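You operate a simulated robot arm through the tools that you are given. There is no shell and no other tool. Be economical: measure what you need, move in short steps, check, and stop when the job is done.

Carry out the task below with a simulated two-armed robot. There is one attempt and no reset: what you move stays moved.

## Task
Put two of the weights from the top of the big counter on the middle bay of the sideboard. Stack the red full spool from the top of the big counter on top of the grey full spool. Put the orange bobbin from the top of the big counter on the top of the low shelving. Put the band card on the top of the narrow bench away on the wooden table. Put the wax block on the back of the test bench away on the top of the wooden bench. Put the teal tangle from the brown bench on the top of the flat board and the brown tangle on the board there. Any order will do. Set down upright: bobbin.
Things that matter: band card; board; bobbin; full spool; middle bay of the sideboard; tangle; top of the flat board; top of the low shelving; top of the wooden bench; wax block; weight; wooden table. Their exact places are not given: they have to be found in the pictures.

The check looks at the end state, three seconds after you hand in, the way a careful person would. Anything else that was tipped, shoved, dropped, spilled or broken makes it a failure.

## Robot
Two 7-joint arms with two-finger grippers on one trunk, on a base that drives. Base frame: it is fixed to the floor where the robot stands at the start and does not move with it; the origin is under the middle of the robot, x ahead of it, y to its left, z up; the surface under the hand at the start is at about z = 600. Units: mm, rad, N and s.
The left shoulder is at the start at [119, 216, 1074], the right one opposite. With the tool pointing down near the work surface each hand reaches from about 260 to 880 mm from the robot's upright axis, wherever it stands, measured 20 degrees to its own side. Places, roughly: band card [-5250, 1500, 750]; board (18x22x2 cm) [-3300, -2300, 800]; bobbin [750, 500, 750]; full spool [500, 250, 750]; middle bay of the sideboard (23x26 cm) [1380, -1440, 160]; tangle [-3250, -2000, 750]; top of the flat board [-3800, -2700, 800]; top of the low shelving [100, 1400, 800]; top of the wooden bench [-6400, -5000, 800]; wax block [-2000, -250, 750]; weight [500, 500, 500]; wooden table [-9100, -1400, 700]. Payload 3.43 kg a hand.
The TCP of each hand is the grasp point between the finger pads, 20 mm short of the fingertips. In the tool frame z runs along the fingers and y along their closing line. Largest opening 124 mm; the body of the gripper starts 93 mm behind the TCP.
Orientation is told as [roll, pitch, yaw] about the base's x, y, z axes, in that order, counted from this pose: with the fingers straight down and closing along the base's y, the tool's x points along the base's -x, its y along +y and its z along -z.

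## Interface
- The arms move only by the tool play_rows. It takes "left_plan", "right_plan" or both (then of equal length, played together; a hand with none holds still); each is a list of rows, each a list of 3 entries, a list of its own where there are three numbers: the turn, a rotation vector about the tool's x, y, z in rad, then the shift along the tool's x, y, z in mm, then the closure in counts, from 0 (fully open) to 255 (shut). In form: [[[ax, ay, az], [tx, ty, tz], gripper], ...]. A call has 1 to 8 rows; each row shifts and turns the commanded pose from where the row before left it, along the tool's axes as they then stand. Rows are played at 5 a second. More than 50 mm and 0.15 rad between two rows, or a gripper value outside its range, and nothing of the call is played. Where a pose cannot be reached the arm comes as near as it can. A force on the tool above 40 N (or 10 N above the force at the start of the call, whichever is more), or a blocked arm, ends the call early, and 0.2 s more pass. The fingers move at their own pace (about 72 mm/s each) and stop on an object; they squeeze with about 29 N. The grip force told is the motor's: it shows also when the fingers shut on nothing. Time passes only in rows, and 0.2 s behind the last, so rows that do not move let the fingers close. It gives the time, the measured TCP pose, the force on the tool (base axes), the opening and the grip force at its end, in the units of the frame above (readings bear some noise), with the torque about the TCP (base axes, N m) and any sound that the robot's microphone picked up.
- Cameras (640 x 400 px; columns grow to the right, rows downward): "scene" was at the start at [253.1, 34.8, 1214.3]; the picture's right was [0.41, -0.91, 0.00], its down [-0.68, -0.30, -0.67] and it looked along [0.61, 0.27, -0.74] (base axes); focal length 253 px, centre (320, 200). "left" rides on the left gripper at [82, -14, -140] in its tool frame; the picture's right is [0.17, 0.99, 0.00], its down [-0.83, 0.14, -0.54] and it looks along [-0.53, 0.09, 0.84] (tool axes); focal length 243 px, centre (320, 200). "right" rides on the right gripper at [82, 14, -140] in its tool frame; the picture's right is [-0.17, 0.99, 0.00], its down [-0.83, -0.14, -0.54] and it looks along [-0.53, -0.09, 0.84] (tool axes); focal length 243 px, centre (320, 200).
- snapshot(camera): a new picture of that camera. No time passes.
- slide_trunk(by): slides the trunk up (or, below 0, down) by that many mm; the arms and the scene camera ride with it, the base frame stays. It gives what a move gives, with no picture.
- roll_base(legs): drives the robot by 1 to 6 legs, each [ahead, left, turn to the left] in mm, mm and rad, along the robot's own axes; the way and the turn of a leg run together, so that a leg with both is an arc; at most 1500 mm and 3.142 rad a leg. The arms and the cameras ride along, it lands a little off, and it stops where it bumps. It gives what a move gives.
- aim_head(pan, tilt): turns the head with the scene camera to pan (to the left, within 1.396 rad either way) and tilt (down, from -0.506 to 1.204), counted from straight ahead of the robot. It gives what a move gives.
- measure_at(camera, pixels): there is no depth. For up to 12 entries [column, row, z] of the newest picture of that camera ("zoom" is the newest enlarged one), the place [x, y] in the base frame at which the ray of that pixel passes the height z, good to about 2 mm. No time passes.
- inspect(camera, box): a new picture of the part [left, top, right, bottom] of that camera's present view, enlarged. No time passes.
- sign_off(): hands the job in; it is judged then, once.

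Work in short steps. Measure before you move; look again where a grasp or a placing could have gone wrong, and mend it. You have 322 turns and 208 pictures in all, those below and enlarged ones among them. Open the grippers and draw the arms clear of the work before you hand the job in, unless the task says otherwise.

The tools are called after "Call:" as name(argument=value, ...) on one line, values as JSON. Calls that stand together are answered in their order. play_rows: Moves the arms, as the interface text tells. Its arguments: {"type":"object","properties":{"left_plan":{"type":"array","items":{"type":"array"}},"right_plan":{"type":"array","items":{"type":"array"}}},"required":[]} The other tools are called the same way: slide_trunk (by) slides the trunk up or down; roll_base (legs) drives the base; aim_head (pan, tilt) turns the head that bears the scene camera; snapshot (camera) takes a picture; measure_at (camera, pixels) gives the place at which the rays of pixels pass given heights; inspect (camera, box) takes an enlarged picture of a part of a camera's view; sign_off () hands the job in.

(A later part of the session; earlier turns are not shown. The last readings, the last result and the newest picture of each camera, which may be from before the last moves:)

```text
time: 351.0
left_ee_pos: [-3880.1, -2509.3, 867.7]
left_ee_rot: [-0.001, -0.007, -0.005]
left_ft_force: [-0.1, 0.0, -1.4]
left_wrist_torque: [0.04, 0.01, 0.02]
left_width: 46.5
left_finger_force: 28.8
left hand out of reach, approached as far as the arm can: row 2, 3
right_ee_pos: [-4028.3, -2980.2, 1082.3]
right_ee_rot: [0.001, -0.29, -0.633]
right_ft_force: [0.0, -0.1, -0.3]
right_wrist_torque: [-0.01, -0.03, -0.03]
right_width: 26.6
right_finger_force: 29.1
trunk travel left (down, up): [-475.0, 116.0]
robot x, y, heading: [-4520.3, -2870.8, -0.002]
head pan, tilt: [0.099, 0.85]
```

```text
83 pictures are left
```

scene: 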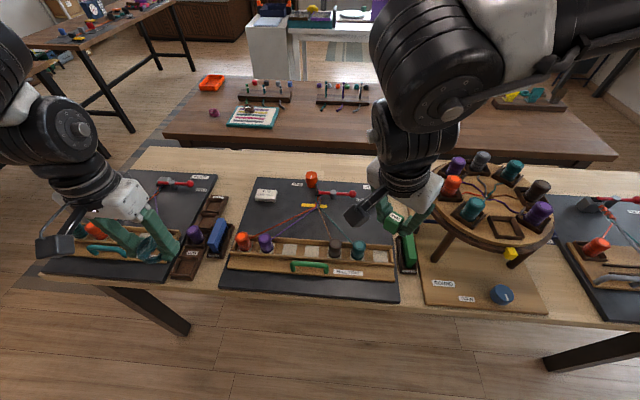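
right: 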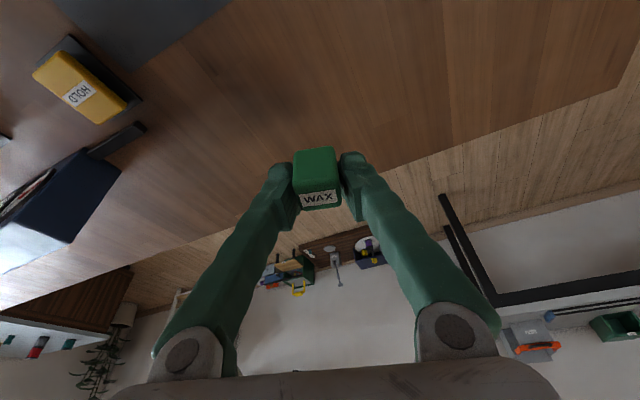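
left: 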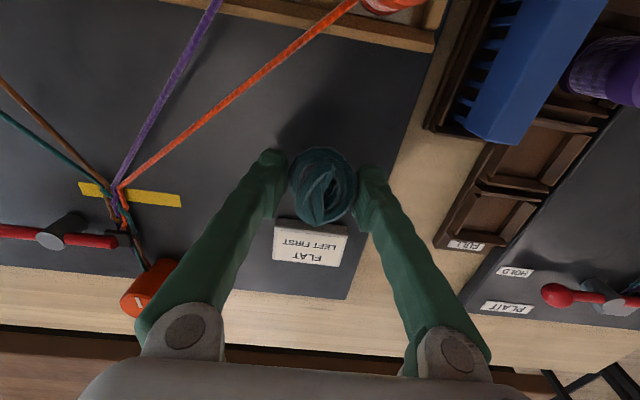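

Lower further with the trunk (−20), then feel for contact.

Call:
slide_trunk(by=-20)

Call:
play_rows(left_plan=[[[0, 0, 0], [0, 0, 3], 255], [[0, 0, 0], [0, 0, 3], 255], [[0, 0, 0], [0, 0, 0], 255]])

```text
time: 351.6
left_ee_pos: [-3879.7, -2508.9, 848.9]
left_ee_rot: [0.002, -0.005, -0.005]
left_ft_force: [0.4, 0.3, -0.3]
left_wrist_torque: [0.0, -0.03, -0.02]
left_width: 46.5
left_finger_force: 29.4
right_ee_pos: [-4029.1, -2979.6, 1063.0]
right_ee_rot: [0.001, -0.287, -0.634]
right_ft_force: [-0.6, 0.3, -0.1]
right_wrist_torque: [0.03, -0.03, -0.01]
right_width: 26.7
right_finger_force: 29.2
trunk travel left (down, up): [-455.0, 136.0]
robot x, y, heading: [-4521.3, -2873.1, -0.001]
head pan, tilt: [0.099, 0.85]
```

```text
time: 352.4
left_ee_pos: [-3880.2, -2508.1, 841.0]
left_ee_rot: [0.0, -0.004, -0.004]
left_ft_force: [1.6, 0.2, -0.7]
left_wrist_torque: [-0.04, 0.0, 0.0]
left_width: 46.4
left_finger_force: 28.4
right_ee_pos: [-4027.6, -2980.1, 1062.9]
right_ee_rot: [0.0, -0.289, -0.634]
right_ft_force: [0.0, -0.6, -1.2]
right_wrist_torque: [-0.04, 0.0, 0.04]
right_width: 26.8
right_finger_force: 29.3
trunk travel left (down, up): [-455.0, 136.0]
robot x, y, heading: [-4520.7, -2872.0, 0.0]
head pan, tilt: [0.099, 0.85]
```

Not yet in contact; a few more small steps.

Call:
play_rows(left_plan=[[[0, 0, 0], [0, 0, 2], 255], [[0, 0, 0], [0, 0, 2], 255], [[0, 0, 0], [0, 0, 2], 255], [[0, 0, 0], [0, 0, 2], 255], [[0, 0, 0], [0, 0, 0], 255]])

Call:
snapshot(camera="left")

```text
time: 353.6
left_ee_pos: [-3878.9, -2509.6, 839.9]
left_ee_rot: [0.0, -0.009, -0.003]
left_ft_force: [-11.3, -0.1, 24.5]
left_wrist_torque: [0.08, 0.26, -0.01]
left_width: 46.6
left_finger_force: 29.2
right_ee_pos: [-4030.4, -2980.1, 1063.2]
right_ee_rot: [0.001, -0.287, -0.632]
right_ft_force: [0.9, 0.2, -1.5]
right_wrist_torque: [0.0, 0.01, -0.03]
right_width: 26.6
right_finger_force: 28.9
trunk travel left (down, up): [-455.0, 136.0]
robot x, y, heading: [-4523.3, -2871.6, -0.0]
head pan, tilt: [0.099, 0.85]
stopped in row 5 (left hand): the force on the tool passed its limit at 41 N (the readings are from after the stop); the commanded pose is now the measured one
```

```text
82 pictures are left
```

left: 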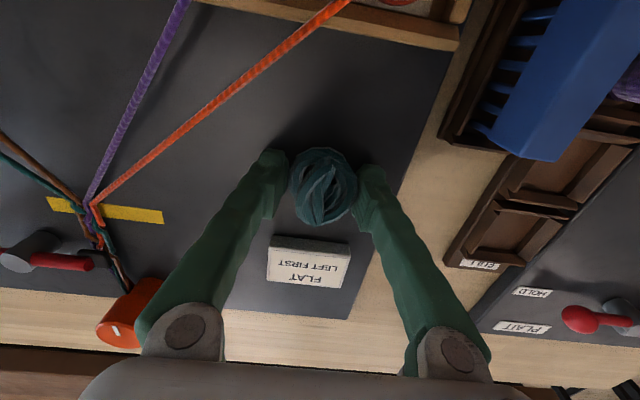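

Contact on the plate, inside its edges. Ease up, open, lift away.

Call:
play_rows(left_plan=[[[0, 0, 0], [0, 0, -3], 255], [[0, 0, 0], [0, 0, 0], 130], [[0, 0, 0], [0, 0, 0], 100], [[0, 0, 0], [0, 0, 0], 100], [[0, 0, 0], [0, 0, -30], 100], [[0, 0, 0], [0, 0, -40], 100], [[0, 0, 0], [5, 0, -45], 100], [[0, 0, 0], [10, 0, -45], 100]])

Call:
snapshot(camera="left")

```text
time: 355.4
left_ee_pos: [-3895.5, -2508.5, 1001.8]
left_ee_rot: [0.001, -0.012, -0.002]
left_ft_force: [0.0, -0.1, -0.2]
left_wrist_torque: [-0.01, -0.04, 0.03]
left_width: 75.3
left_finger_force: 0.1
right_ee_pos: [-4030.5, -2980.4, 1063.6]
right_ee_rot: [0.0, -0.29, -0.633]
right_ft_force: [-0.6, 0.2, 0.1]
right_wrist_torque: [0.01, -0.02, 0.04]
right_width: 26.6
right_finger_force: 29.4
trunk travel left (down, up): [-455.0, 136.0]
robot x, y, heading: [-4520.9, -2875.6, 0.006]
head pan, tilt: [0.099, 0.85]
```

```text
81 pictures are left
```

left: 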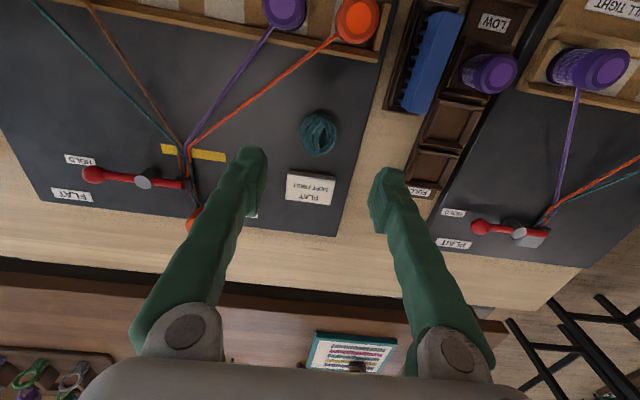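

Teal is on the flat board. Retract the left hand, back off, and turn toward the wooden bench (−6400,−5000).

Call:
play_rows(left_plan=[[[0, 0, 0], [45, 0, -10], 100], [[0, 0, 0], [45, 0, -10], 100], [[0, 0, 0], [45, 0, 0], 100], [[0, 0, 0], [45, 0, 0], 100], [[0, 0, 0], [45, 0, 0], 100], [[0, 0, 0], [0, 0, 0], 100]])

Call:
roll_base(legs=[[-250, 0, 0], [0, 0, -2.2]])

Call:
aim_head(pan=0.0, tilt=0.35)

Call:
snapshot(camera="scene")

```text
time: 356.8
left_ee_pos: [-4118.2, -2508.3, 1016.7]
left_ee_rot: [0.001, -0.009, -0.003]
left_ft_force: [0.7, 0.0, -0.8]
left_wrist_torque: [-0.03, 0.04, 0.01]
left_width: 75.6
left_finger_force: 0.0
right_ee_pos: [-4027.3, -2979.1, 1062.7]
right_ee_rot: [0.0, -0.288, -0.633]
right_ft_force: [1.2, -0.7, 0.1]
right_wrist_torque: [-0.01, 0.02, 0.01]
right_width: 26.8
right_finger_force: 28.8
trunk travel left (down, up): [-455.0, 136.0]
robot x, y, heading: [-4519.6, -2868.4, 0.004]
head pan, tilt: [0.099, 0.85]
```

```text
time: 366.1
left_ee_pos: [-4706.4, -3412.2, 1017.8]
left_ee_rot: [-0.001, -0.009, -2.184]
left_ft_force: [0.4, -0.2, -0.1]
left_wrist_torque: [0.0, 0.0, 0.01]
left_width: 75.6
left_finger_force: 0.1
right_ee_pos: [-5146.4, -3215.1, 1062.0]
right_ee_rot: [0.0, -0.286, -2.812]
right_ft_force: [0.0, 0.2, -0.7]
right_wrist_torque: [0.03, 0.01, -0.02]
right_width: 26.7
right_finger_force: 29.4
trunk travel left (down, up): [-455.0, 136.0]
robot x, y, heading: [-4772.7, -2871.9, -2.173]
head pan, tilt: [0.099, 0.85]
```

```text
time: 367.0
left_ee_pos: [-4706.9, -3412.4, 1017.9]
left_ee_rot: [-0.002, -0.009, -2.185]
left_ft_force: [0.4, -0.1, -0.7]
left_wrist_torque: [0.0, 0.02, -0.01]
left_width: 75.3
left_finger_force: 0.0
right_ee_pos: [-5145.3, -3215.4, 1063.4]
right_ee_rot: [0.002, -0.288, -2.814]
right_ft_force: [-0.7, 0.7, -0.3]
right_wrist_torque: [-0.02, -0.02, -0.02]
right_width: 26.6
right_finger_force: 28.9
trunk travel left (down, up): [-455.0, 136.0]
robot x, y, heading: [-4776.2, -2875.4, -2.18]
head pan, tilt: [0.0, 0.351]
```

```text
80 pictures are left
```

scene: 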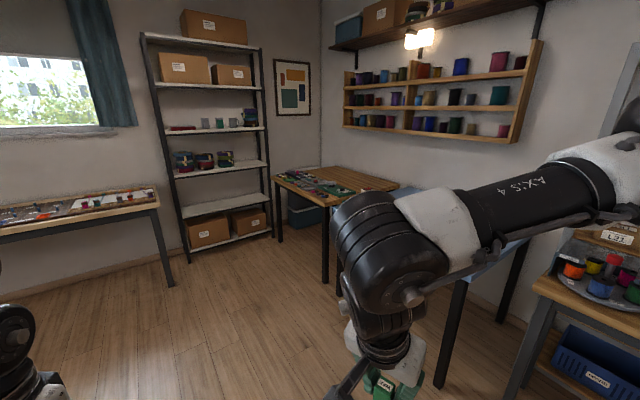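

A wooden-topped bench stands in the corner at (335,185). Measure and inspect it.

Call:
inspect(camera="scene", box=[260, 150, 430, 290])

Call:
measure_at(camera="scene", pixels=[[276, 180, 790], [330, 203, 790], [398, 185, 790], [325, 167, 790], [281, 241, 0], [325, 287, 0], [172, 287, 0], [440, 388, 0]])

```text
2.86 times, centred on (345, 220) of scene
```

zoom: 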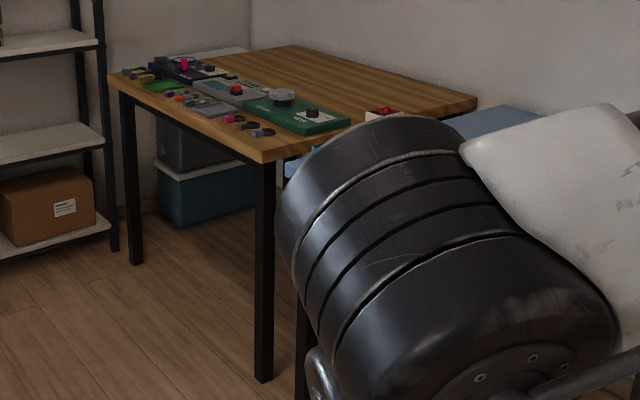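

```text
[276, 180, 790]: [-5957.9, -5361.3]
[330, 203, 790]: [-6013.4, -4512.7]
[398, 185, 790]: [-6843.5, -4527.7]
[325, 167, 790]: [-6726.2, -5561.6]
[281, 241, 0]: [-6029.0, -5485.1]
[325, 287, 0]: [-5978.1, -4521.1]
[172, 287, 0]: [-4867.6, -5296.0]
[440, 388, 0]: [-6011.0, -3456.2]
```

The bench top spans x −6000…−6800, y −4515…−5480 with items along the front strip. Check the rack footprint and drive toward (−5620,−4900).

Call:
measure_at(camera="scene", pixels=[[190, 263, 0], [272, 236, 0], [180, 230, 200]])

Call:
roll_base(legs=[[0, 0, 0.2], [1200, 0, 0]])

Call:
aim_head(pan=-0.7, tilt=0.5)

Call:
snapshot(camera="scene")

```text
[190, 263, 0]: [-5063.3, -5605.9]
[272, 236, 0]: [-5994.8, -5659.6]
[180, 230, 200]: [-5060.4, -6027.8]
```

```text
time: 375.5
left_ee_pos: [-5081.8, -4490.6, 1018.0]
left_ee_rot: [0.001, -0.009, -1.982]
left_ft_force: [-0.3, 0.4, 0.0]
left_wrist_torque: [0.01, 0.0, -0.04]
left_width: 75.4
left_finger_force: 0.1
right_ee_pos: [-5550.2, -4385.6, 1063.4]
right_ee_rot: [0.0, -0.287, -2.613]
right_ft_force: [0.0, 0.1, -0.8]
right_wrist_torque: [0.0, -0.04, -0.01]
right_width: 26.4
right_finger_force: 29.6
trunk travel left (down, up): [-455.0, 136.0]
robot x, y, heading: [-5251.6, -3980.3, -1.975]
head pan, tilt: [0.0, 0.351]
```

```text
time: 376.6
left_ee_pos: [-5081.3, -4491.0, 1017.3]
left_ee_rot: [0.001, -0.011, -1.985]
left_ft_force: [0.0, 0.8, 0.3]
left_wrist_torque: [-0.04, -0.01, 0.0]
left_width: 75.5
left_finger_force: 0.1
right_ee_pos: [-5550.2, -4386.9, 1062.3]
right_ee_rot: [0.001, -0.287, -2.615]
right_ft_force: [-1.2, 0.7, -0.3]
right_wrist_torque: [0.0, -0.02, 0.05]
right_width: 26.5
right_finger_force: 29.4
trunk travel left (down, up): [-455.0, 136.0]
robot x, y, heading: [-5253.7, -3979.4, -1.974]
head pan, tilt: [-0.7, 0.499]
```

```text
78 pictures are left
```

scene: 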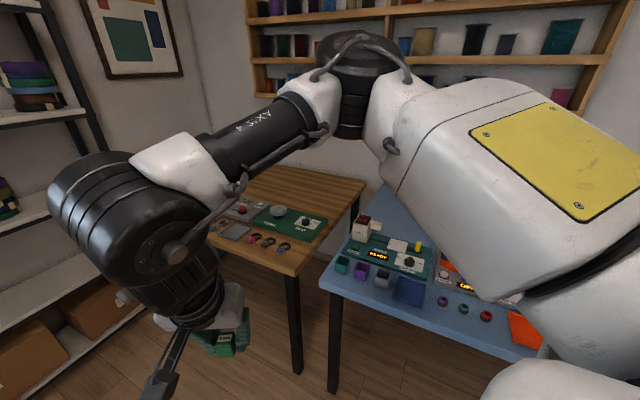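

Measure the free wood area near the bench's right end.

Call:
measure_at(camera="scene", pixels=[[296, 274, 795], [365, 183, 795], [320, 190, 795], [335, 210, 795], [327, 222, 795], [278, 200, 795], [280, 182, 795]])

Call:
inspect(camera="scene", box=[200, 150, 380, 290])

```text
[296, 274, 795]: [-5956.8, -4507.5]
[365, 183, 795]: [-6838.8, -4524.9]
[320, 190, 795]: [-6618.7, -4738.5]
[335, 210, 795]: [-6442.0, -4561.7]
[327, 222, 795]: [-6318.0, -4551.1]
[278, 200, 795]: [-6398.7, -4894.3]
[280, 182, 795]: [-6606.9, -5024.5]
```

```text
2.86 times, centred on (290, 220) of scene
```

zoom: 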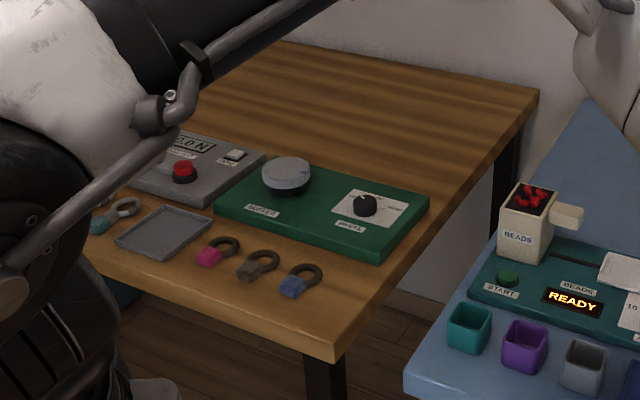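

Free wood lies behind the devices (x < −6380). I drive to about (−5560,−4720), turn to heading π, and set the trunk to the height used at the pick.

Call:
roll_base(legs=[[800, 0, 0], [0, 0, -1.168]])

Call:
aim_head(pan=-0.2, tilt=0.75)

Call:
snapshot(camera="scene")

```text
time: 385.8
left_ee_pos: [-5987.2, -5056.5, 1016.7]
left_ee_rot: [-0.001, -0.009, 3.115]
left_ft_force: [0.8, -0.4, 0.8]
left_wrist_torque: [-0.02, 0.02, -0.02]
left_width: 75.3
left_finger_force: 0.0
right_ee_pos: [-6063.0, -4582.0, 1062.2]
right_ee_rot: [0.0, -0.289, 2.483]
right_ft_force: [0.0, -0.5, 0.2]
right_wrist_torque: [0.0, -0.01, -0.01]
right_width: 26.4
right_finger_force: 28.9
trunk travel left (down, up): [-455.0, 136.0]
robot x, y, heading: [-5572.2, -4700.6, 3.117]
head pan, tilt: [-0.7, 0.499]
```

```text
time: 386.7
left_ee_pos: [-5986.0, -5057.2, 1017.5]
left_ee_rot: [-0.001, -0.008, 3.114]
left_ft_force: [0.8, -1.3, -0.5]
left_wrist_torque: [-0.01, -0.02, -0.01]
left_width: 75.4
left_finger_force: 0.0
right_ee_pos: [-6065.7, -4583.2, 1063.4]
right_ee_rot: [0.001, -0.288, 2.484]
right_ft_force: [0.5, 0.7, 0.5]
right_wrist_torque: [-0.01, 0.02, -0.04]
right_width: 26.4
right_finger_force: 29.1
trunk travel left (down, up): [-455.0, 136.0]
robot x, y, heading: [-5572.7, -4704.0, 3.113]
head pan, tilt: [-0.201, 0.75]
```

```text
76 pictures are left
```

scene: 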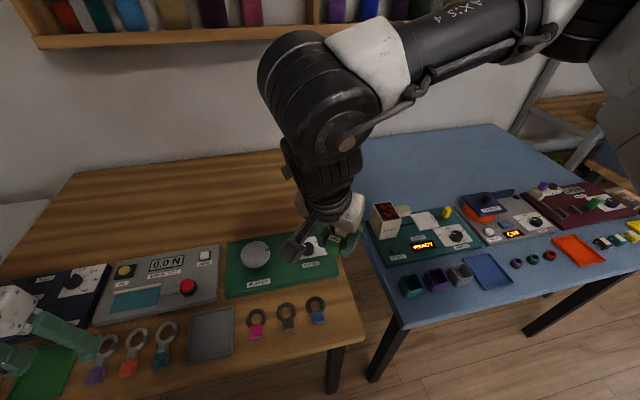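

Measure the devices' rear edges and front edge on the wooden bench.

Call:
measure_at(camera="scene", pixels=[[228, 242, 800], [340, 232, 810], [215, 245, 810], [250, 215, 797], [300, 370, 797], [364, 340, 797], [110, 265, 810]])

```text
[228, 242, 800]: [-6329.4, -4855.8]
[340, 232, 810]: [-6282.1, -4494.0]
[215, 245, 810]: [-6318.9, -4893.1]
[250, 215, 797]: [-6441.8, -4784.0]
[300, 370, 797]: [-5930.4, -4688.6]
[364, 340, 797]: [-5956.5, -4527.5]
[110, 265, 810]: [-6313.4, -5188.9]
```

Drive to (−5635,−4974), heading π, then trunk −80.

Call:
roll_base(legs=[[0, 0, 0.027], [0, 272, 0], [62, 0, 0]])

Call:
slide_trunk(by=-80)

Call:
snapshot(camera="right")

```text
time: 391.9
left_ee_pos: [-6036.7, -5337.6, 1018.4]
left_ee_rot: [0.001, -0.011, 3.136]
left_ft_force: [0.2, -0.5, 0.2]
left_wrist_torque: [-0.02, 0.02, 0.0]
left_width: 75.5
left_finger_force: 0.1
right_ee_pos: [-6126.4, -4866.0, 1062.7]
right_ee_rot: [0.0, -0.291, 2.506]
right_ft_force: [0.8, 0.5, -0.3]
right_wrist_torque: [0.01, -0.03, 0.01]
right_width: 26.4
right_finger_force: 29.2
trunk travel left (down, up): [-455.0, 136.0]
robot x, y, heading: [-5633.7, -4974.4, 3.144]
head pan, tilt: [-0.201, 0.75]
```

```text
time: 393.1
left_ee_pos: [-6038.1, -5336.8, 938.2]
left_ee_rot: [0.003, -0.01, 3.136]
left_ft_force: [0.5, -1.0, 1.3]
left_wrist_torque: [-0.01, 0.0, -0.02]
left_width: 75.6
left_finger_force: 0.0
right_ee_pos: [-6127.8, -4866.3, 984.0]
right_ee_rot: [-0.001, -0.289, 2.506]
right_ft_force: [0.7, 0.5, -0.5]
right_wrist_torque: [0.0, 0.0, -0.04]
right_width: 26.5
right_finger_force: 28.8
trunk travel left (down, up): [-375.0, 216.0]
robot x, y, heading: [-5633.2, -4969.9, 3.144]
head pan, tilt: [-0.201, 0.75]
```

```text
75 pictures are left
```

right: 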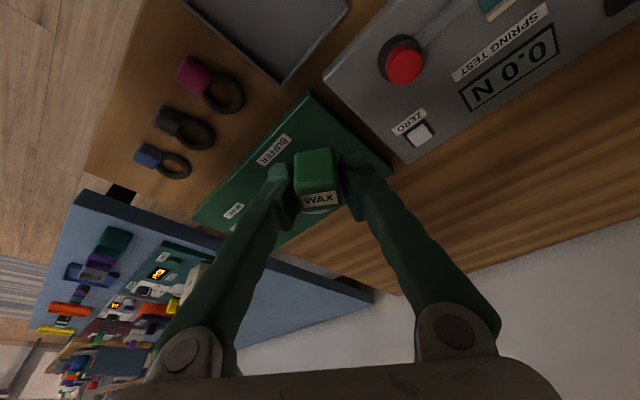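

Extend the right hand forward 317 mm over the free wood.

Call:
play_rows(right_plan=[[[0, 0, 0], [-38, 3.4, 11.3], 255], [[0, 0, 0], [-38, 3.4, 11.3], 255], [[0, 0, 0], [-38, 3.4, 11.3], 255], [[0, 0, 0], [-38, 3.4, 11.3], 255], [[0, 0, 0], [-38, 3.4, 11.3], 255], [[0, 0, 0], [-38, 3.4, 11.3], 255], [[0, 0, 0], [-38, 3.4, 11.3], 255], [[0, 0, 0], [-38, 3.4, 11.3], 255]])

Call:
snapshot(camera="right")

```text
time: 394.9
left_ee_pos: [-6040.2, -5337.9, 937.5]
left_ee_rot: [0.001, -0.009, 3.135]
left_ft_force: [-0.8, 1.0, -0.2]
left_wrist_torque: [0.03, -0.03, 0.02]
left_width: 75.5
left_finger_force: 0.0
right_ee_pos: [-6401.4, -4700.0, 981.6]
right_ee_rot: [-0.001, -0.289, 2.508]
right_ft_force: [1.3, 0.5, 0.7]
right_wrist_torque: [0.01, -0.01, -0.02]
right_width: 26.6
right_finger_force: 29.2
trunk travel left (down, up): [-375.0, 216.0]
robot x, y, heading: [-5638.5, -4973.6, 3.141]
head pan, tilt: [-0.201, 0.75]
```

```text
74 pictures are left
```

right: 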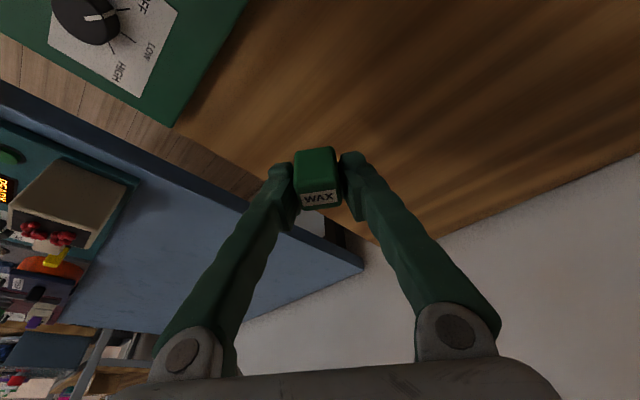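

On target. Descend 150 mm, then feel for contact (expected TCP≈822).

Call:
play_rows(right_plan=[[[0, 0, 0], [10.7, 0, 36], 255], [[0, 0, 0], [10.7, 0, 36], 255], [[0, 0, 0], [10.7, 0, 36], 255], [[0, 0, 0], [10, 0, 33.5], 255], [[0, 0, 0], [0, 0, 0], 255]])

Call:
snapshot(camera="right")

```text
time: 396.1
left_ee_pos: [-6037.4, -5337.6, 938.3]
left_ee_rot: [0.0, -0.01, 3.137]
left_ft_force: [0.9, 0.3, 0.8]
left_wrist_torque: [0.03, -0.01, 0.04]
left_width: 75.6
left_finger_force: 0.0
right_ee_pos: [-6399.3, -4698.0, 834.6]
right_ee_rot: [0.0, -0.289, 2.507]
right_ft_force: [-0.8, 0.0, -0.6]
right_wrist_torque: [0.01, 0.05, 0.05]
right_width: 26.8
right_finger_force: 28.8
trunk travel left (down, up): [-375.0, 216.0]
robot x, y, heading: [-5632.4, -4974.7, 3.147]
head pan, tilt: [-0.201, 0.75]
```

```text
73 pictures are left
```

right: 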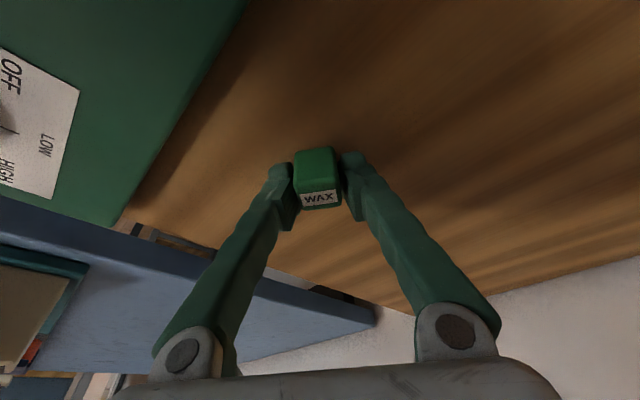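

Call:
play_rows(right_plan=[[[0, 0, 0], [1, 0, 3.5], 255], [[0, 0, 0], [1, 0, 3], 255], [[0, 0, 0], [0.6, 0, 2], 255], [[0, 0, 0], [0.6, 0, 2], 255], [[0, 0, 0], [0, 0, 0], 255]])

```text
time: 397.3
left_ee_pos: [-6038.3, -5337.7, 937.8]
left_ee_rot: [-0.001, -0.009, 3.136]
left_ft_force: [-0.2, -0.4, 0.4]
left_wrist_torque: [-0.01, 0.04, 0.0]
left_width: 75.4
left_finger_force: 0.1
right_ee_pos: [-6399.6, -4698.9, 824.5]
right_ee_rot: [0.0, -0.287, 2.507]
right_ft_force: [0.4, -0.4, 0.0]
right_wrist_torque: [0.02, 0.02, -0.01]
right_width: 26.4
right_finger_force: 28.9
trunk travel left (down, up): [-375.0, 216.0]
robot x, y, heading: [-5636.1, -4977.1, 3.144]
head pan, tilt: [-0.201, 0.75]
```

No contact yet at 824.5; continue 1–2 mm steps.

Call:
play_rows(right_plan=[[[0, 0, 0], [0.5, 0, 1.5], 255], [[0, 0, 0], [0.5, 0, 1.5], 255], [[0, 0, 0], [0.5, 0, 1.5], 255], [[0, 0, 0], [0, 0, 0], 255]])

```text
time: 398.3
left_ee_pos: [-6036.4, -5336.9, 938.0]
left_ee_rot: [0.001, -0.01, 3.136]
left_ft_force: [0.5, 0.1, -0.2]
left_wrist_torque: [0.01, 0.04, 0.0]
left_width: 75.5
left_finger_force: 0.1
right_ee_pos: [-6398.4, -4699.3, 822.1]
right_ee_rot: [0.002, -0.293, 2.504]
right_ft_force: [-2.0, 3.0, 17.8]
right_wrist_torque: [-0.08, -0.2, 0.02]
right_width: 26.4
right_finger_force: 29.4
trunk travel left (down, up): [-375.0, 216.0]
robot x, y, heading: [-5635.2, -4974.4, 3.141]
head pan, tilt: [-0.201, 0.75]
```

Contact (18 N). Ease up slightly, open, and lift out.

Call:
play_rows(right_plan=[[[0, 0, 0], [0, 0, -1], 255], [[0, 0, 0], [0, 0, 0], 180], [[0, 0, 0], [0, 0, 0], 120], [[0, 0, 0], [0, 0, 0], 90], [[0, 0, 0], [-7, 0, -25], 90], [[0, 0, 0], [-12, 0, -40], 90], [[0, 0, 0], [-12, 0, -40], 90], [[0, 0, 0], [-10, 0, -35], 90]])

Call:
snapshot(camera="right")

```text
time: 400.1
left_ee_pos: [-6037.7, -5338.7, 936.7]
left_ee_rot: [0.0, -0.012, 3.137]
left_ft_force: [-0.2, 0.3, -0.2]
left_wrist_torque: [0.0, 0.0, 0.01]
left_width: 75.2
left_finger_force: 0.1
right_ee_pos: [-6398.5, -4701.0, 967.2]
right_ee_rot: [0.0, -0.289, 2.508]
right_ft_force: [0.8, 0.2, -0.6]
right_wrist_torque: [0.03, 0.02, -0.01]
right_width: 80.2
right_finger_force: 0.1
trunk travel left (down, up): [-375.0, 216.0]
robot x, y, heading: [-5633.0, -4975.5, 3.143]
head pan, tilt: [-0.201, 0.75]
```

```text
72 pictures are left
```

right: 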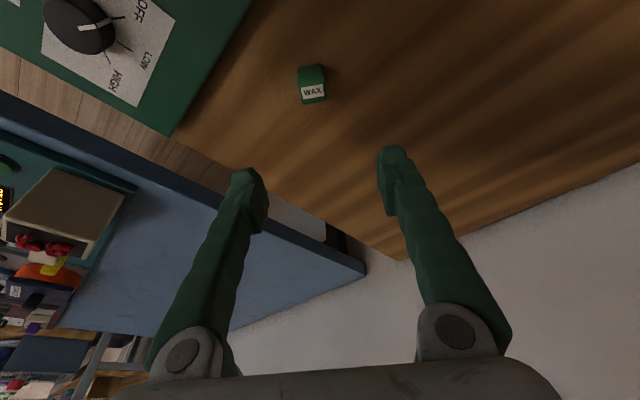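

Wax block stands on the wooden bench. Retract the right hand, back off, and head back north.

Call:
play_rows(right_plan=[[[0, 0, 0], [38, -3, -11], 90], [[0, 0, 0], [38, -3, -11], 90], [[0, 0, 0], [38, -3, -11], 90], [[0, 0, 0], [38, -3, -11], 90], [[0, 0, 0], [38, -3, -11], 90], [[0, 0, 0], [38, -3, -11], 90], [[0, 0, 0], [38, -3, -11], 90], [[0, 0, 0], [0, 0, -20], 90]])

Call:
slide_trunk(by=80)

Call:
roll_base(legs=[[-450, -250, 0], [0, 0, -1.3]])

Call:
aim_head(pan=0.0, tilt=0.3)

Call:
snapshot(camera="scene")

```text
time: 401.9
left_ee_pos: [-6038.6, -5337.1, 936.9]
left_ee_rot: [0.002, -0.011, 3.136]
left_ft_force: [-0.1, -1.1, -0.3]
left_wrist_torque: [-0.02, 0.0, 0.01]
left_width: 75.3
left_finger_force: 0.1
right_ee_pos: [-6158.6, -4850.8, 982.3]
right_ee_rot: [0.0, -0.286, 2.507]
right_ft_force: [0.0, 0.3, -1.0]
right_wrist_torque: [0.03, 0.01, -0.01]
right_width: 80.2
right_finger_force: 0.1
trunk travel left (down, up): [-375.0, 216.0]
robot x, y, heading: [-5632.4, -4972.9, 3.139]
head pan, tilt: [-0.201, 0.75]
```

```text
time: 403.1
left_ee_pos: [-6038.6, -5337.7, 1016.0]
left_ee_rot: [0.0, -0.008, 3.137]
left_ft_force: [0.3, -0.6, 0.1]
left_wrist_torque: [0.02, 0.01, -0.01]
left_width: 75.3
left_finger_force: 0.1
right_ee_pos: [-6157.6, -4851.9, 1062.8]
right_ee_rot: [-0.002, -0.289, 2.505]
right_ft_force: [-0.1, -0.2, 0.0]
right_wrist_torque: [0.01, 0.01, 0.0]
right_width: 80.5
right_finger_force: 0.1
trunk travel left (down, up): [-455.0, 136.0]
robot x, y, heading: [-5634.8, -4972.9, 3.138]
head pan, tilt: [-0.201, 0.75]
```

```text
time: 411.2
left_ee_pos: [-5654.3, -4456.2, 1018.1]
left_ee_rot: [0.0, -0.009, 1.876]
left_ft_force: [0.1, 0.8, -0.5]
left_wrist_torque: [0.02, 0.02, 0.0]
left_width: 75.6
left_finger_force: 0.1
right_ee_pos: [-5226.5, -4192.5, 1063.5]
right_ee_rot: [0.0, -0.29, 1.246]
right_ft_force: [-0.5, 0.3, 0.9]
right_wrist_torque: [-0.02, 0.01, 0.01]
right_width: 80.3
right_finger_force: 0.1
trunk travel left (down, up): [-455.0, 136.0]
robot x, y, heading: [-5185.7, -4730.5, 1.882]
head pan, tilt: [-0.201, 0.75]
```

```text
time: 412.1
left_ee_pos: [-5654.7, -4455.7, 1016.3]
left_ee_rot: [0.0, -0.008, 1.875]
left_ft_force: [-1.5, 0.6, -0.7]
left_wrist_torque: [0.01, 0.0, -0.01]
left_width: 75.4
left_finger_force: 0.1
right_ee_pos: [-5226.1, -4192.9, 1064.3]
right_ee_rot: [0.0, -0.288, 1.248]
right_ft_force: [0.5, -0.3, 1.0]
right_wrist_torque: [0.01, -0.01, 0.0]
right_width: 80.3
right_finger_force: 0.0
trunk travel left (down, up): [-455.0, 136.0]
robot x, y, heading: [-5183.3, -4727.0, 1.88]
head pan, tilt: [0.0, 0.3]
```

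```text
71 pictures are left
```

scene: 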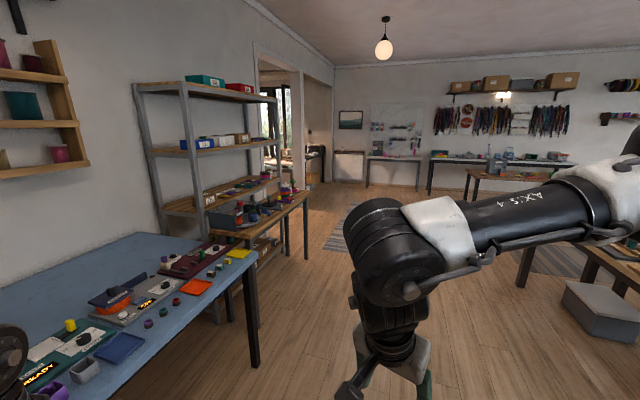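

Drive north along x≈−5100 to y≈−1400.

Call:
roll_base(legs=[[0, 0, -0.34], [1400, 0, 0], [1400, 0, 0], [400, 0, 0]])

Call:
snapshot(camera="scene")

```text
time: 433.0
left_ee_pos: [-5442.9, -1109.5, 1017.7]
left_ee_rot: [-0.001, -0.01, 1.524]
left_ft_force: [0.5, 0.7, -0.3]
left_wrist_torque: [0.0, 0.01, 0.01]
left_width: 75.3
left_finger_force: 0.0
right_ee_pos: [-4952.3, -1008.2, 1063.8]
right_ee_rot: [0.001, -0.286, 0.897]
right_ft_force: [-0.1, 0.7, -0.5]
right_wrist_torque: [0.0, 0.0, 0.0]
right_width: 80.4
right_finger_force: 0.1
trunk travel left (down, up): [-455.0, 136.0]
robot x, y, heading: [-5094.6, -1526.1, 1.531]
head pan, tilt: [0.0, 0.3]
```

```text
70 pictures are left
```

scene: 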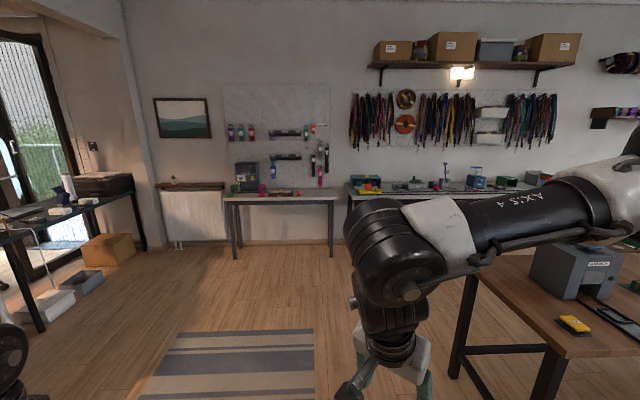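

Measure the narrow bench ahead (legs (235,258),(331,256)) and the bench corner at right.

Call:
measure_at(camera="scene", pixels=[[235, 258, 0], [331, 256, 0], [225, 200, 790], [340, 198, 790], [458, 378, 0], [570, 357, 780], [478, 275, 780]])

Call:
inspect(camera="scene", box=[210, 120, 370, 220])

```text
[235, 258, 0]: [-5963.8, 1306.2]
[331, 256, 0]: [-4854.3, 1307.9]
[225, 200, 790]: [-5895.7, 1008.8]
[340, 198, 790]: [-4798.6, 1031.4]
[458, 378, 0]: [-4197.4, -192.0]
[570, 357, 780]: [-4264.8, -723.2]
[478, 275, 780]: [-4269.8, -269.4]
```

```text
4.00 times, centred on (290, 170) of scene
```

zoom: 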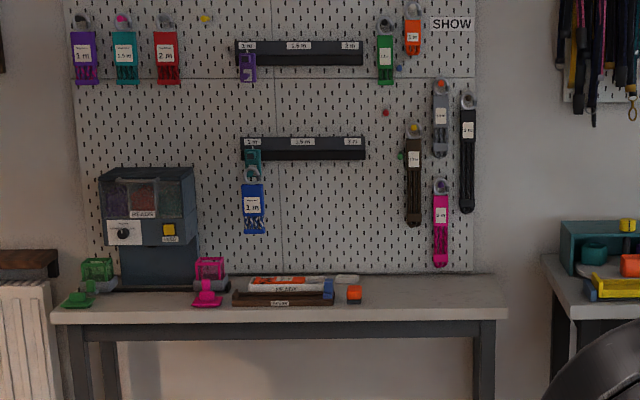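

Narrow bench top is ≈z 715, front y≈1290. Drive to y≈700 and look closer.

Call:
roll_base(legs=[[1400, 0, 0], [780, 0, 0.035]])

Call:
aim_head(pan=0.0, tilt=0.65)

Call:
snapshot(camera="scene")

```text
time: 446.4
left_ee_pos: [-5427.5, 1047.3, 1017.4]
left_ee_rot: [-0.002, -0.01, 1.595]
left_ft_force: [-0.2, 0.2, -0.3]
left_wrist_torque: [-0.01, 0.02, -0.01]
left_width: 75.5
left_finger_force: 0.1
right_ee_pos: [-4944.9, 1181.6, 1062.5]
right_ee_rot: [0.0, -0.288, 0.966]
right_ft_force: [-0.1, 0.6, -0.8]
right_wrist_torque: [-0.01, -0.02, 0.01]
right_width: 80.1
right_finger_force: 0.1
trunk travel left (down, up): [-455.0, 136.0]
robot x, y, heading: [-5052.4, 654.2, 1.599]
head pan, tilt: [0.0, 0.3]
```

```text
time: 447.2
left_ee_pos: [-5427.3, 1048.1, 1017.6]
left_ee_rot: [0.0, -0.008, 1.596]
left_ft_force: [0.1, 0.2, 1.1]
left_wrist_torque: [-0.03, 0.0, 0.05]
left_width: 75.4
left_finger_force: 0.1
right_ee_pos: [-4943.6, 1184.6, 1063.3]
right_ee_rot: [0.0, -0.286, 0.967]
right_ft_force: [-0.2, -0.1, 0.2]
right_wrist_torque: [0.01, 0.02, 0.02]
right_width: 80.2
right_finger_force: 0.0
trunk travel left (down, up): [-455.0, 136.0]
robot x, y, heading: [-5051.6, 653.4, 1.596]
head pan, tilt: [0.0, 0.649]
```

```text
68 pictures are left
```

scene: 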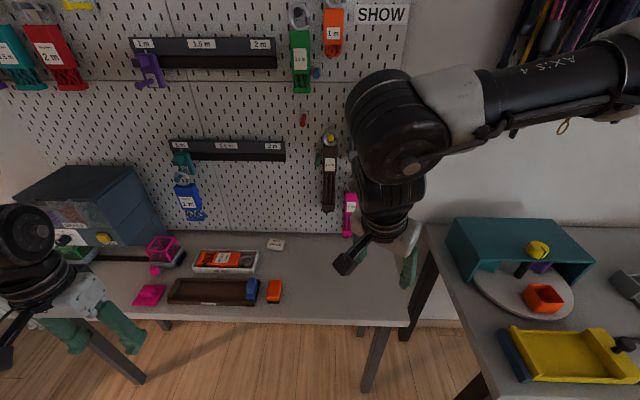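

Call:
inspect(camera="scene", box=[130, 225, 300, 325])

Call:
snapshot(camera="left")

Call:
measure_at(camera="scene", pixels=[[225, 259, 730], [225, 259, 760], [260, 320, 715], [408, 325, 715], [275, 290, 730]])

```text
3.76 times, centred on (215, 275) of scene
```

zoom: 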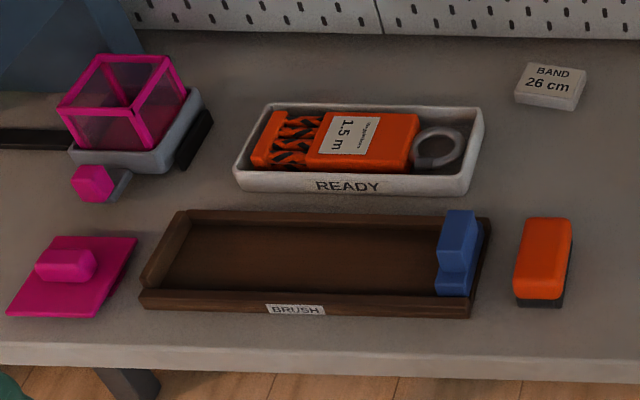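

```text
66 pictures are left
```

left: 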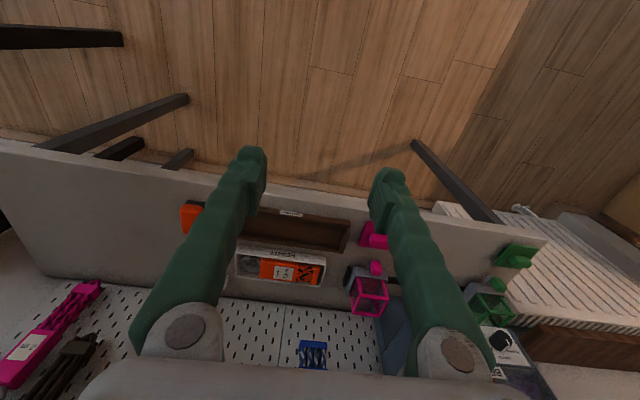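

```text
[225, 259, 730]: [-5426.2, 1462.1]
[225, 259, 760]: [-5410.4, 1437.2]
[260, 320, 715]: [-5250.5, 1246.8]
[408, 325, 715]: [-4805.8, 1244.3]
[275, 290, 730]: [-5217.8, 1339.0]
```

The white tile labelled "BAND 26 cm" at (275,245) is the band card. Measure it.

Call:
measure_at(camera="zoom", pixels=[[526, 62, 730], [586, 68, 730], [578, 97, 730], [515, 91, 730], [577, 110, 715], [515, 101, 715], [550, 80, 730], [550, 80, 720]])

Call:
measure_at(camera="left", pixels=[[240, 262, 730], [327, 258, 730], [547, 238, 715], [0, 140, 715]])

```text
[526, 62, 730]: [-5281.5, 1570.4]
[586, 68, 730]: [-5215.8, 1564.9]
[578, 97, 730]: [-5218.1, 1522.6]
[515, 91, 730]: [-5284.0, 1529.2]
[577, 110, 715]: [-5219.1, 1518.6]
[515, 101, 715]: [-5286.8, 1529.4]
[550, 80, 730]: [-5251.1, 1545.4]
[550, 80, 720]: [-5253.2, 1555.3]
```

```text
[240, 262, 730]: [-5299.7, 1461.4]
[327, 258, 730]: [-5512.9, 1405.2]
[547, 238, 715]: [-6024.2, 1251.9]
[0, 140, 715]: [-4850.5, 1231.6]
```

Card ≈66×42×15 mm at (−5251,1545), long side along x. Check the READY tray's and other neighbours' clearance.

Call:
measure_at(camera="zoom", pixels=[[482, 108, 745], [470, 185, 745], [485, 115, 725], [640, 40, 715], [120, 32, 715], [640, 92, 715]])

Call:
roll_base(legs=[[0, -125, -0.025], [275, 0, 0]])

Call:
snapshot(camera="left")

```text
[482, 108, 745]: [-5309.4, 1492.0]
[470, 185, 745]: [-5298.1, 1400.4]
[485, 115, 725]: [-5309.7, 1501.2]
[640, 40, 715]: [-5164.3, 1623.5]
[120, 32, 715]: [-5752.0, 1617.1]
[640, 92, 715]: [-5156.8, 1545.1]
```

```text
time: 451.4
left_ee_pos: [-5296.4, 1326.3, 1018.4]
left_ee_rot: [0.0, -0.01, 1.574]
left_ft_force: [-1.1, -1.1, 0.7]
left_wrist_torque: [0.06, 0.0, -0.02]
left_width: 75.3
left_finger_force: 0.0
right_ee_pos: [-4812.4, 1451.0, 1065.0]
right_ee_rot: [-0.001, -0.288, 0.944]
right_ft_force: [-0.8, -0.4, 0.1]
right_wrist_torque: [0.0, 0.01, 0.0]
right_width: 80.3
right_finger_force: 0.1
trunk travel left (down, up): [-455.0, 136.0]
robot x, y, heading: [-4931.7, 924.7, 1.579]
head pan, tilt: [0.0, 0.649]
```

```text
65 pictures are left
```

left: 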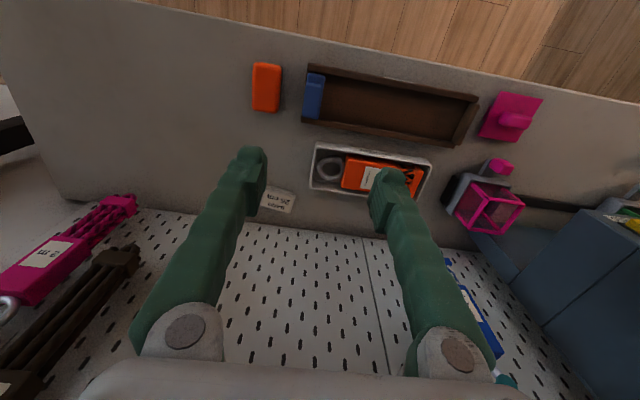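

Tilt the left tool −0.25 (to keep the wrist off the pegboard) while retracting the right hand; then lower the trunk 150.

Call:
play_rows(left_plan=[[[0, -0.125, 0], [0, 0, 0], 60], [[0, -0.125, 0], [0, 0, 0], 60], [[0, 0, 0], [0, -22, 0], 60], [[0, 0, 0], [0, -22, 0], 60], [[0, 0, 0], [0, 0, 0], 60]], right_plan=[[[0, 0, 0], [38, 0, -11], 90], [[0, 0, 0], [38, 0, -11], 90], [[0, 0, 0], [38, 0, -11], 90], [[0, 0, 0], [38, 0, -11], 90], [[0, 0, 0], [0, 0, 0], 90]])

Call:
slide_trunk(by=-150)

Call:
snapshot(camera="left")

```text
time: 452.6
left_ee_pos: [-5262.3, 1347.8, 1013.2]
left_ee_rot: [-0.003, -0.26, 1.571]
left_ft_force: [-0.1, 0.6, -0.1]
left_wrist_torque: [0.0, 0.02, 0.03]
left_width: 94.6
left_finger_force: 0.0
left hand out of reach, approached as far as the arm can: row 2, 3, 4
right_ee_pos: [-4903.0, 1321.4, 1063.9]
right_ee_rot: [0.001, -0.288, 0.945]
right_ft_force: [0.4, -0.5, 0.8]
right_wrist_torque: [0.03, 0.01, -0.02]
right_width: 80.1
right_finger_force: 0.1
trunk travel left (down, up): [-455.0, 136.0]
robot x, y, heading: [-4925.2, 927.4, 1.58]
head pan, tilt: [0.0, 0.649]
```

```text
time: 454.3
left_ee_pos: [-5264.9, 1331.4, 825.4]
left_ee_rot: [-0.004, -0.124, 1.574]
left_ft_force: [0.6, 0.1, -0.2]
left_wrist_torque: [0.01, 0.04, 0.02]
left_width: 94.7
left_finger_force: 0.1
right_ee_pos: [-4904.1, 1322.0, 913.1]
right_ee_rot: [0.0, -0.287, 0.946]
right_ft_force: [-0.2, 0.0, 1.1]
right_wrist_torque: [0.02, 0.0, 0.03]
right_width: 80.2
right_finger_force: 0.0
trunk travel left (down, up): [-305.0, 286.0]
robot x, y, heading: [-4929.6, 930.4, 1.584]
head pan, tilt: [0.0, 0.649]
```

```text
64 pictures are left
```

left: 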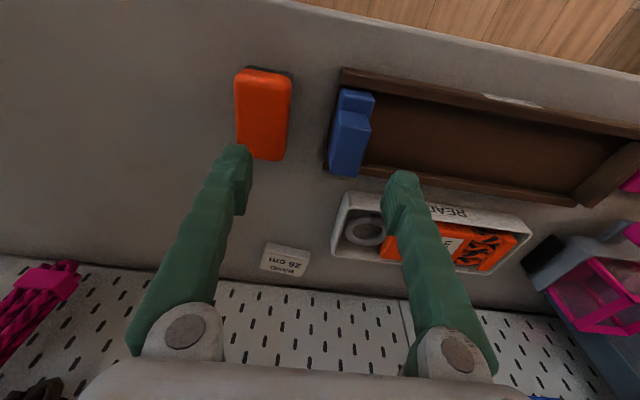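

Measure the card (287,257) from here.

Call:
measure_at(camera="left", pixels=[[287, 257, 728], [287, 257, 720], [263, 262, 728], [310, 254, 728], [268, 243, 728], [300, 278, 715], [332, 245, 745]])

```text
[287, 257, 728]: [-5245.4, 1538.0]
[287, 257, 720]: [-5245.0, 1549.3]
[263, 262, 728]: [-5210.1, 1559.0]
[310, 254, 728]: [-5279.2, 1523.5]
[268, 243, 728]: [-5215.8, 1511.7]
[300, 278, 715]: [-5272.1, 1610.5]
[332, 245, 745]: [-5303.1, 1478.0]
```

Tilt further to ≈−0.27 and go forward 211 mm to above the card.

Call:
play_rows(left_plan=[[[0, -0.145, 0], [0, -8, 0], 60], [[0, 0, 0], [-40, -9, 11], 60], [[0, 0, 0], [-41, 0, 11.3], 60], [[0, 0, 0], [-41, 0, 11.3], 60], [[0, 0, 0], [-41, 0, 11.3], 60], [[0, 0, 0], [-40, 0, 11], 60], [[0, 0, 0], [0, 0, 0], 60]])

Call:
snapshot(camera="left")

```text
time: 455.8
left_ee_pos: [-5251.9, 1563.7, 813.9]
left_ee_rot: [-0.004, -0.254, 1.571]
left_ft_force: [1.4, -8.3, 7.3]
left_wrist_torque: [-0.09, 0.38, 0.47]
left_width: 94.8
left_finger_force: 0.1
left hand out of reach, approached as far as the arm can: row 1
right_ee_pos: [-4904.7, 1322.7, 913.0]
right_ee_rot: [0.001, -0.29, 0.945]
right_ft_force: [-0.9, 0.8, -0.1]
right_wrist_torque: [-0.04, 0.01, -0.01]
right_width: 80.1
right_finger_force: 0.0
trunk travel left (down, up): [-305.0, 286.0]
robot x, y, heading: [-4930.6, 924.0, 1.58]
head pan, tilt: [0.0, 0.649]
stopped in row 7 (left hand): the force on the tool passed its limit at 61 N (the readings are from after the stop); the commanded pose is now the measured one
```

```text
63 pictures are left
```

left: 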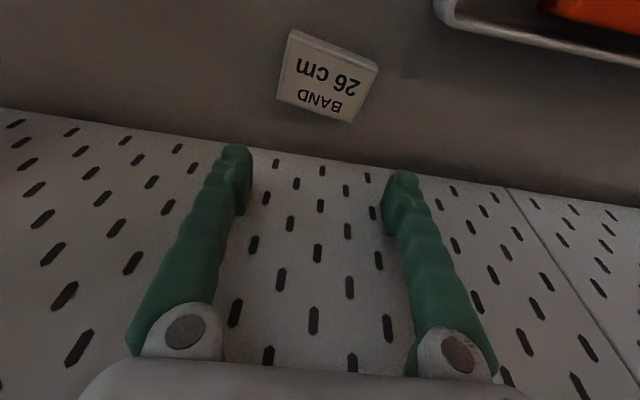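

The fingertips touched the pegboard (y≈1585). Back off 24 mm and look.

Call:
play_rows(left_plan=[[[0, 0, 0], [23, 0, -6], 60], [[0, 0, 0], [0, 0, 0], 60]])

Call:
snapshot(camera="left")

Call:
snapshot(camera="scene")

```text
time: 456.4
left_ee_pos: [-5251.3, 1540.9, 815.0]
left_ee_rot: [-0.004, -0.257, 1.57]
left_ft_force: [0.3, 0.0, 0.9]
left_wrist_torque: [-0.02, -0.01, -0.02]
left_width: 95.2
left_finger_force: 0.1
right_ee_pos: [-4904.6, 1323.8, 913.3]
right_ee_rot: [0.002, -0.287, 0.945]
right_ft_force: [-1.2, -0.8, -0.6]
right_wrist_torque: [-0.02, -0.02, 0.03]
right_width: 80.5
right_finger_force: 0.2
trunk travel left (down, up): [-305.0, 286.0]
robot x, y, heading: [-4931.0, 927.1, 1.579]
head pan, tilt: [0.0, 0.649]
```

```text
62 pictures are left
```

left: 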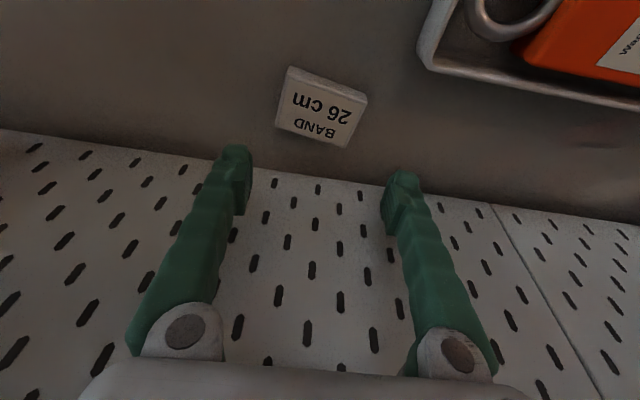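

```text
61 pictures are left
```

scene: 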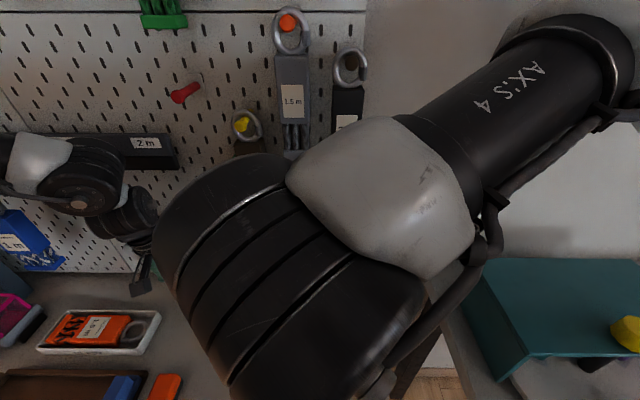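

Measure the card again: corners (290,68),(367,98),(345,148),(276,118).

Call:
measure_at(camera="left", pixels=[[322, 106, 728], [290, 68, 728], [367, 97, 728], [346, 140, 728], [277, 118, 728], [320, 106, 732], [270, 172, 715], [420, 62, 740]])

```text
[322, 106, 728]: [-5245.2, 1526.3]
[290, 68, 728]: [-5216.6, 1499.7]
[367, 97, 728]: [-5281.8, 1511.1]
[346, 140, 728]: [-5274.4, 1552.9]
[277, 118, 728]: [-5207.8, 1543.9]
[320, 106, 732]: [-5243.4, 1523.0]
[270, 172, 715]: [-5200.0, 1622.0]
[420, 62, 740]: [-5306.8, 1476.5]
```

The pegboard contact implies the bench top is higher, z≈758. Re-measure the card at z≈772.

Call:
measure_at(camera="left", pixels=[[322, 106, 772], [290, 68, 772], [367, 97, 772], [346, 140, 772], [277, 118, 772], [270, 172, 758], [420, 62, 780], [440, 65, 758]])

Call:
measure_at(camera="scene", pixels=[[100, 331, 780], [160, 312, 780]])

```text
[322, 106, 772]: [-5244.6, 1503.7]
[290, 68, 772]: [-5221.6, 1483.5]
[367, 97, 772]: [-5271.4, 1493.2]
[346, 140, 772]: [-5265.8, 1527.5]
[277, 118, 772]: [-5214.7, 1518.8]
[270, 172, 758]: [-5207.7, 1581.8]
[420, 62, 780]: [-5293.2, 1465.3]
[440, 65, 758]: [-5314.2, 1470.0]
```

```text
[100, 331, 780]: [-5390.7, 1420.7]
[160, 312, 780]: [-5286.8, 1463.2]
```

Consistent now: card centre (−5245,1504), ~51×35, yaw 1.40, bench 758. Adjust yaw, back up 37 mm, and descend.

Call:
play_rows(left_plan=[[[0.022, 0, 0.082], [18, -3, -5], 60], [[0.021, 0, 0.082], [18, -4, -5], 60], [[0, 0, 0], [0, 0, 0], 60]])

Call:
snapshot(camera="left")

```text
time: 457.2
left_ee_pos: [-5245.9, 1504.0, 814.2]
left_ee_rot: [-0.004, -0.254, 1.4]
left_ft_force: [-0.1, 0.8, 0.4]
left_wrist_torque: [-0.05, -0.01, 0.0]
left_width: 94.9
left_finger_force: 0.1
right_ee_pos: [-4903.1, 1322.3, 912.1]
right_ee_rot: [0.0, -0.288, 0.944]
right_ft_force: [-0.4, -0.5, 0.2]
right_wrist_torque: [0.01, 0.0, 0.04]
right_width: 80.2
right_finger_force: 0.0
trunk travel left (down, up): [-305.0, 286.0]
robot x, y, heading: [-4928.0, 930.3, 1.581]
head pan, tilt: [0.0, 0.649]
```

```text
60 pictures are left
```

left: 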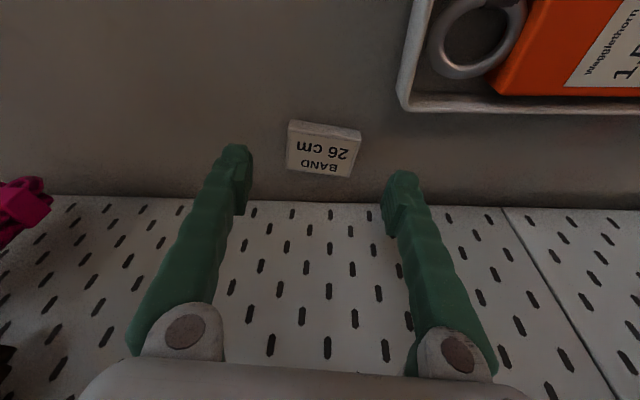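

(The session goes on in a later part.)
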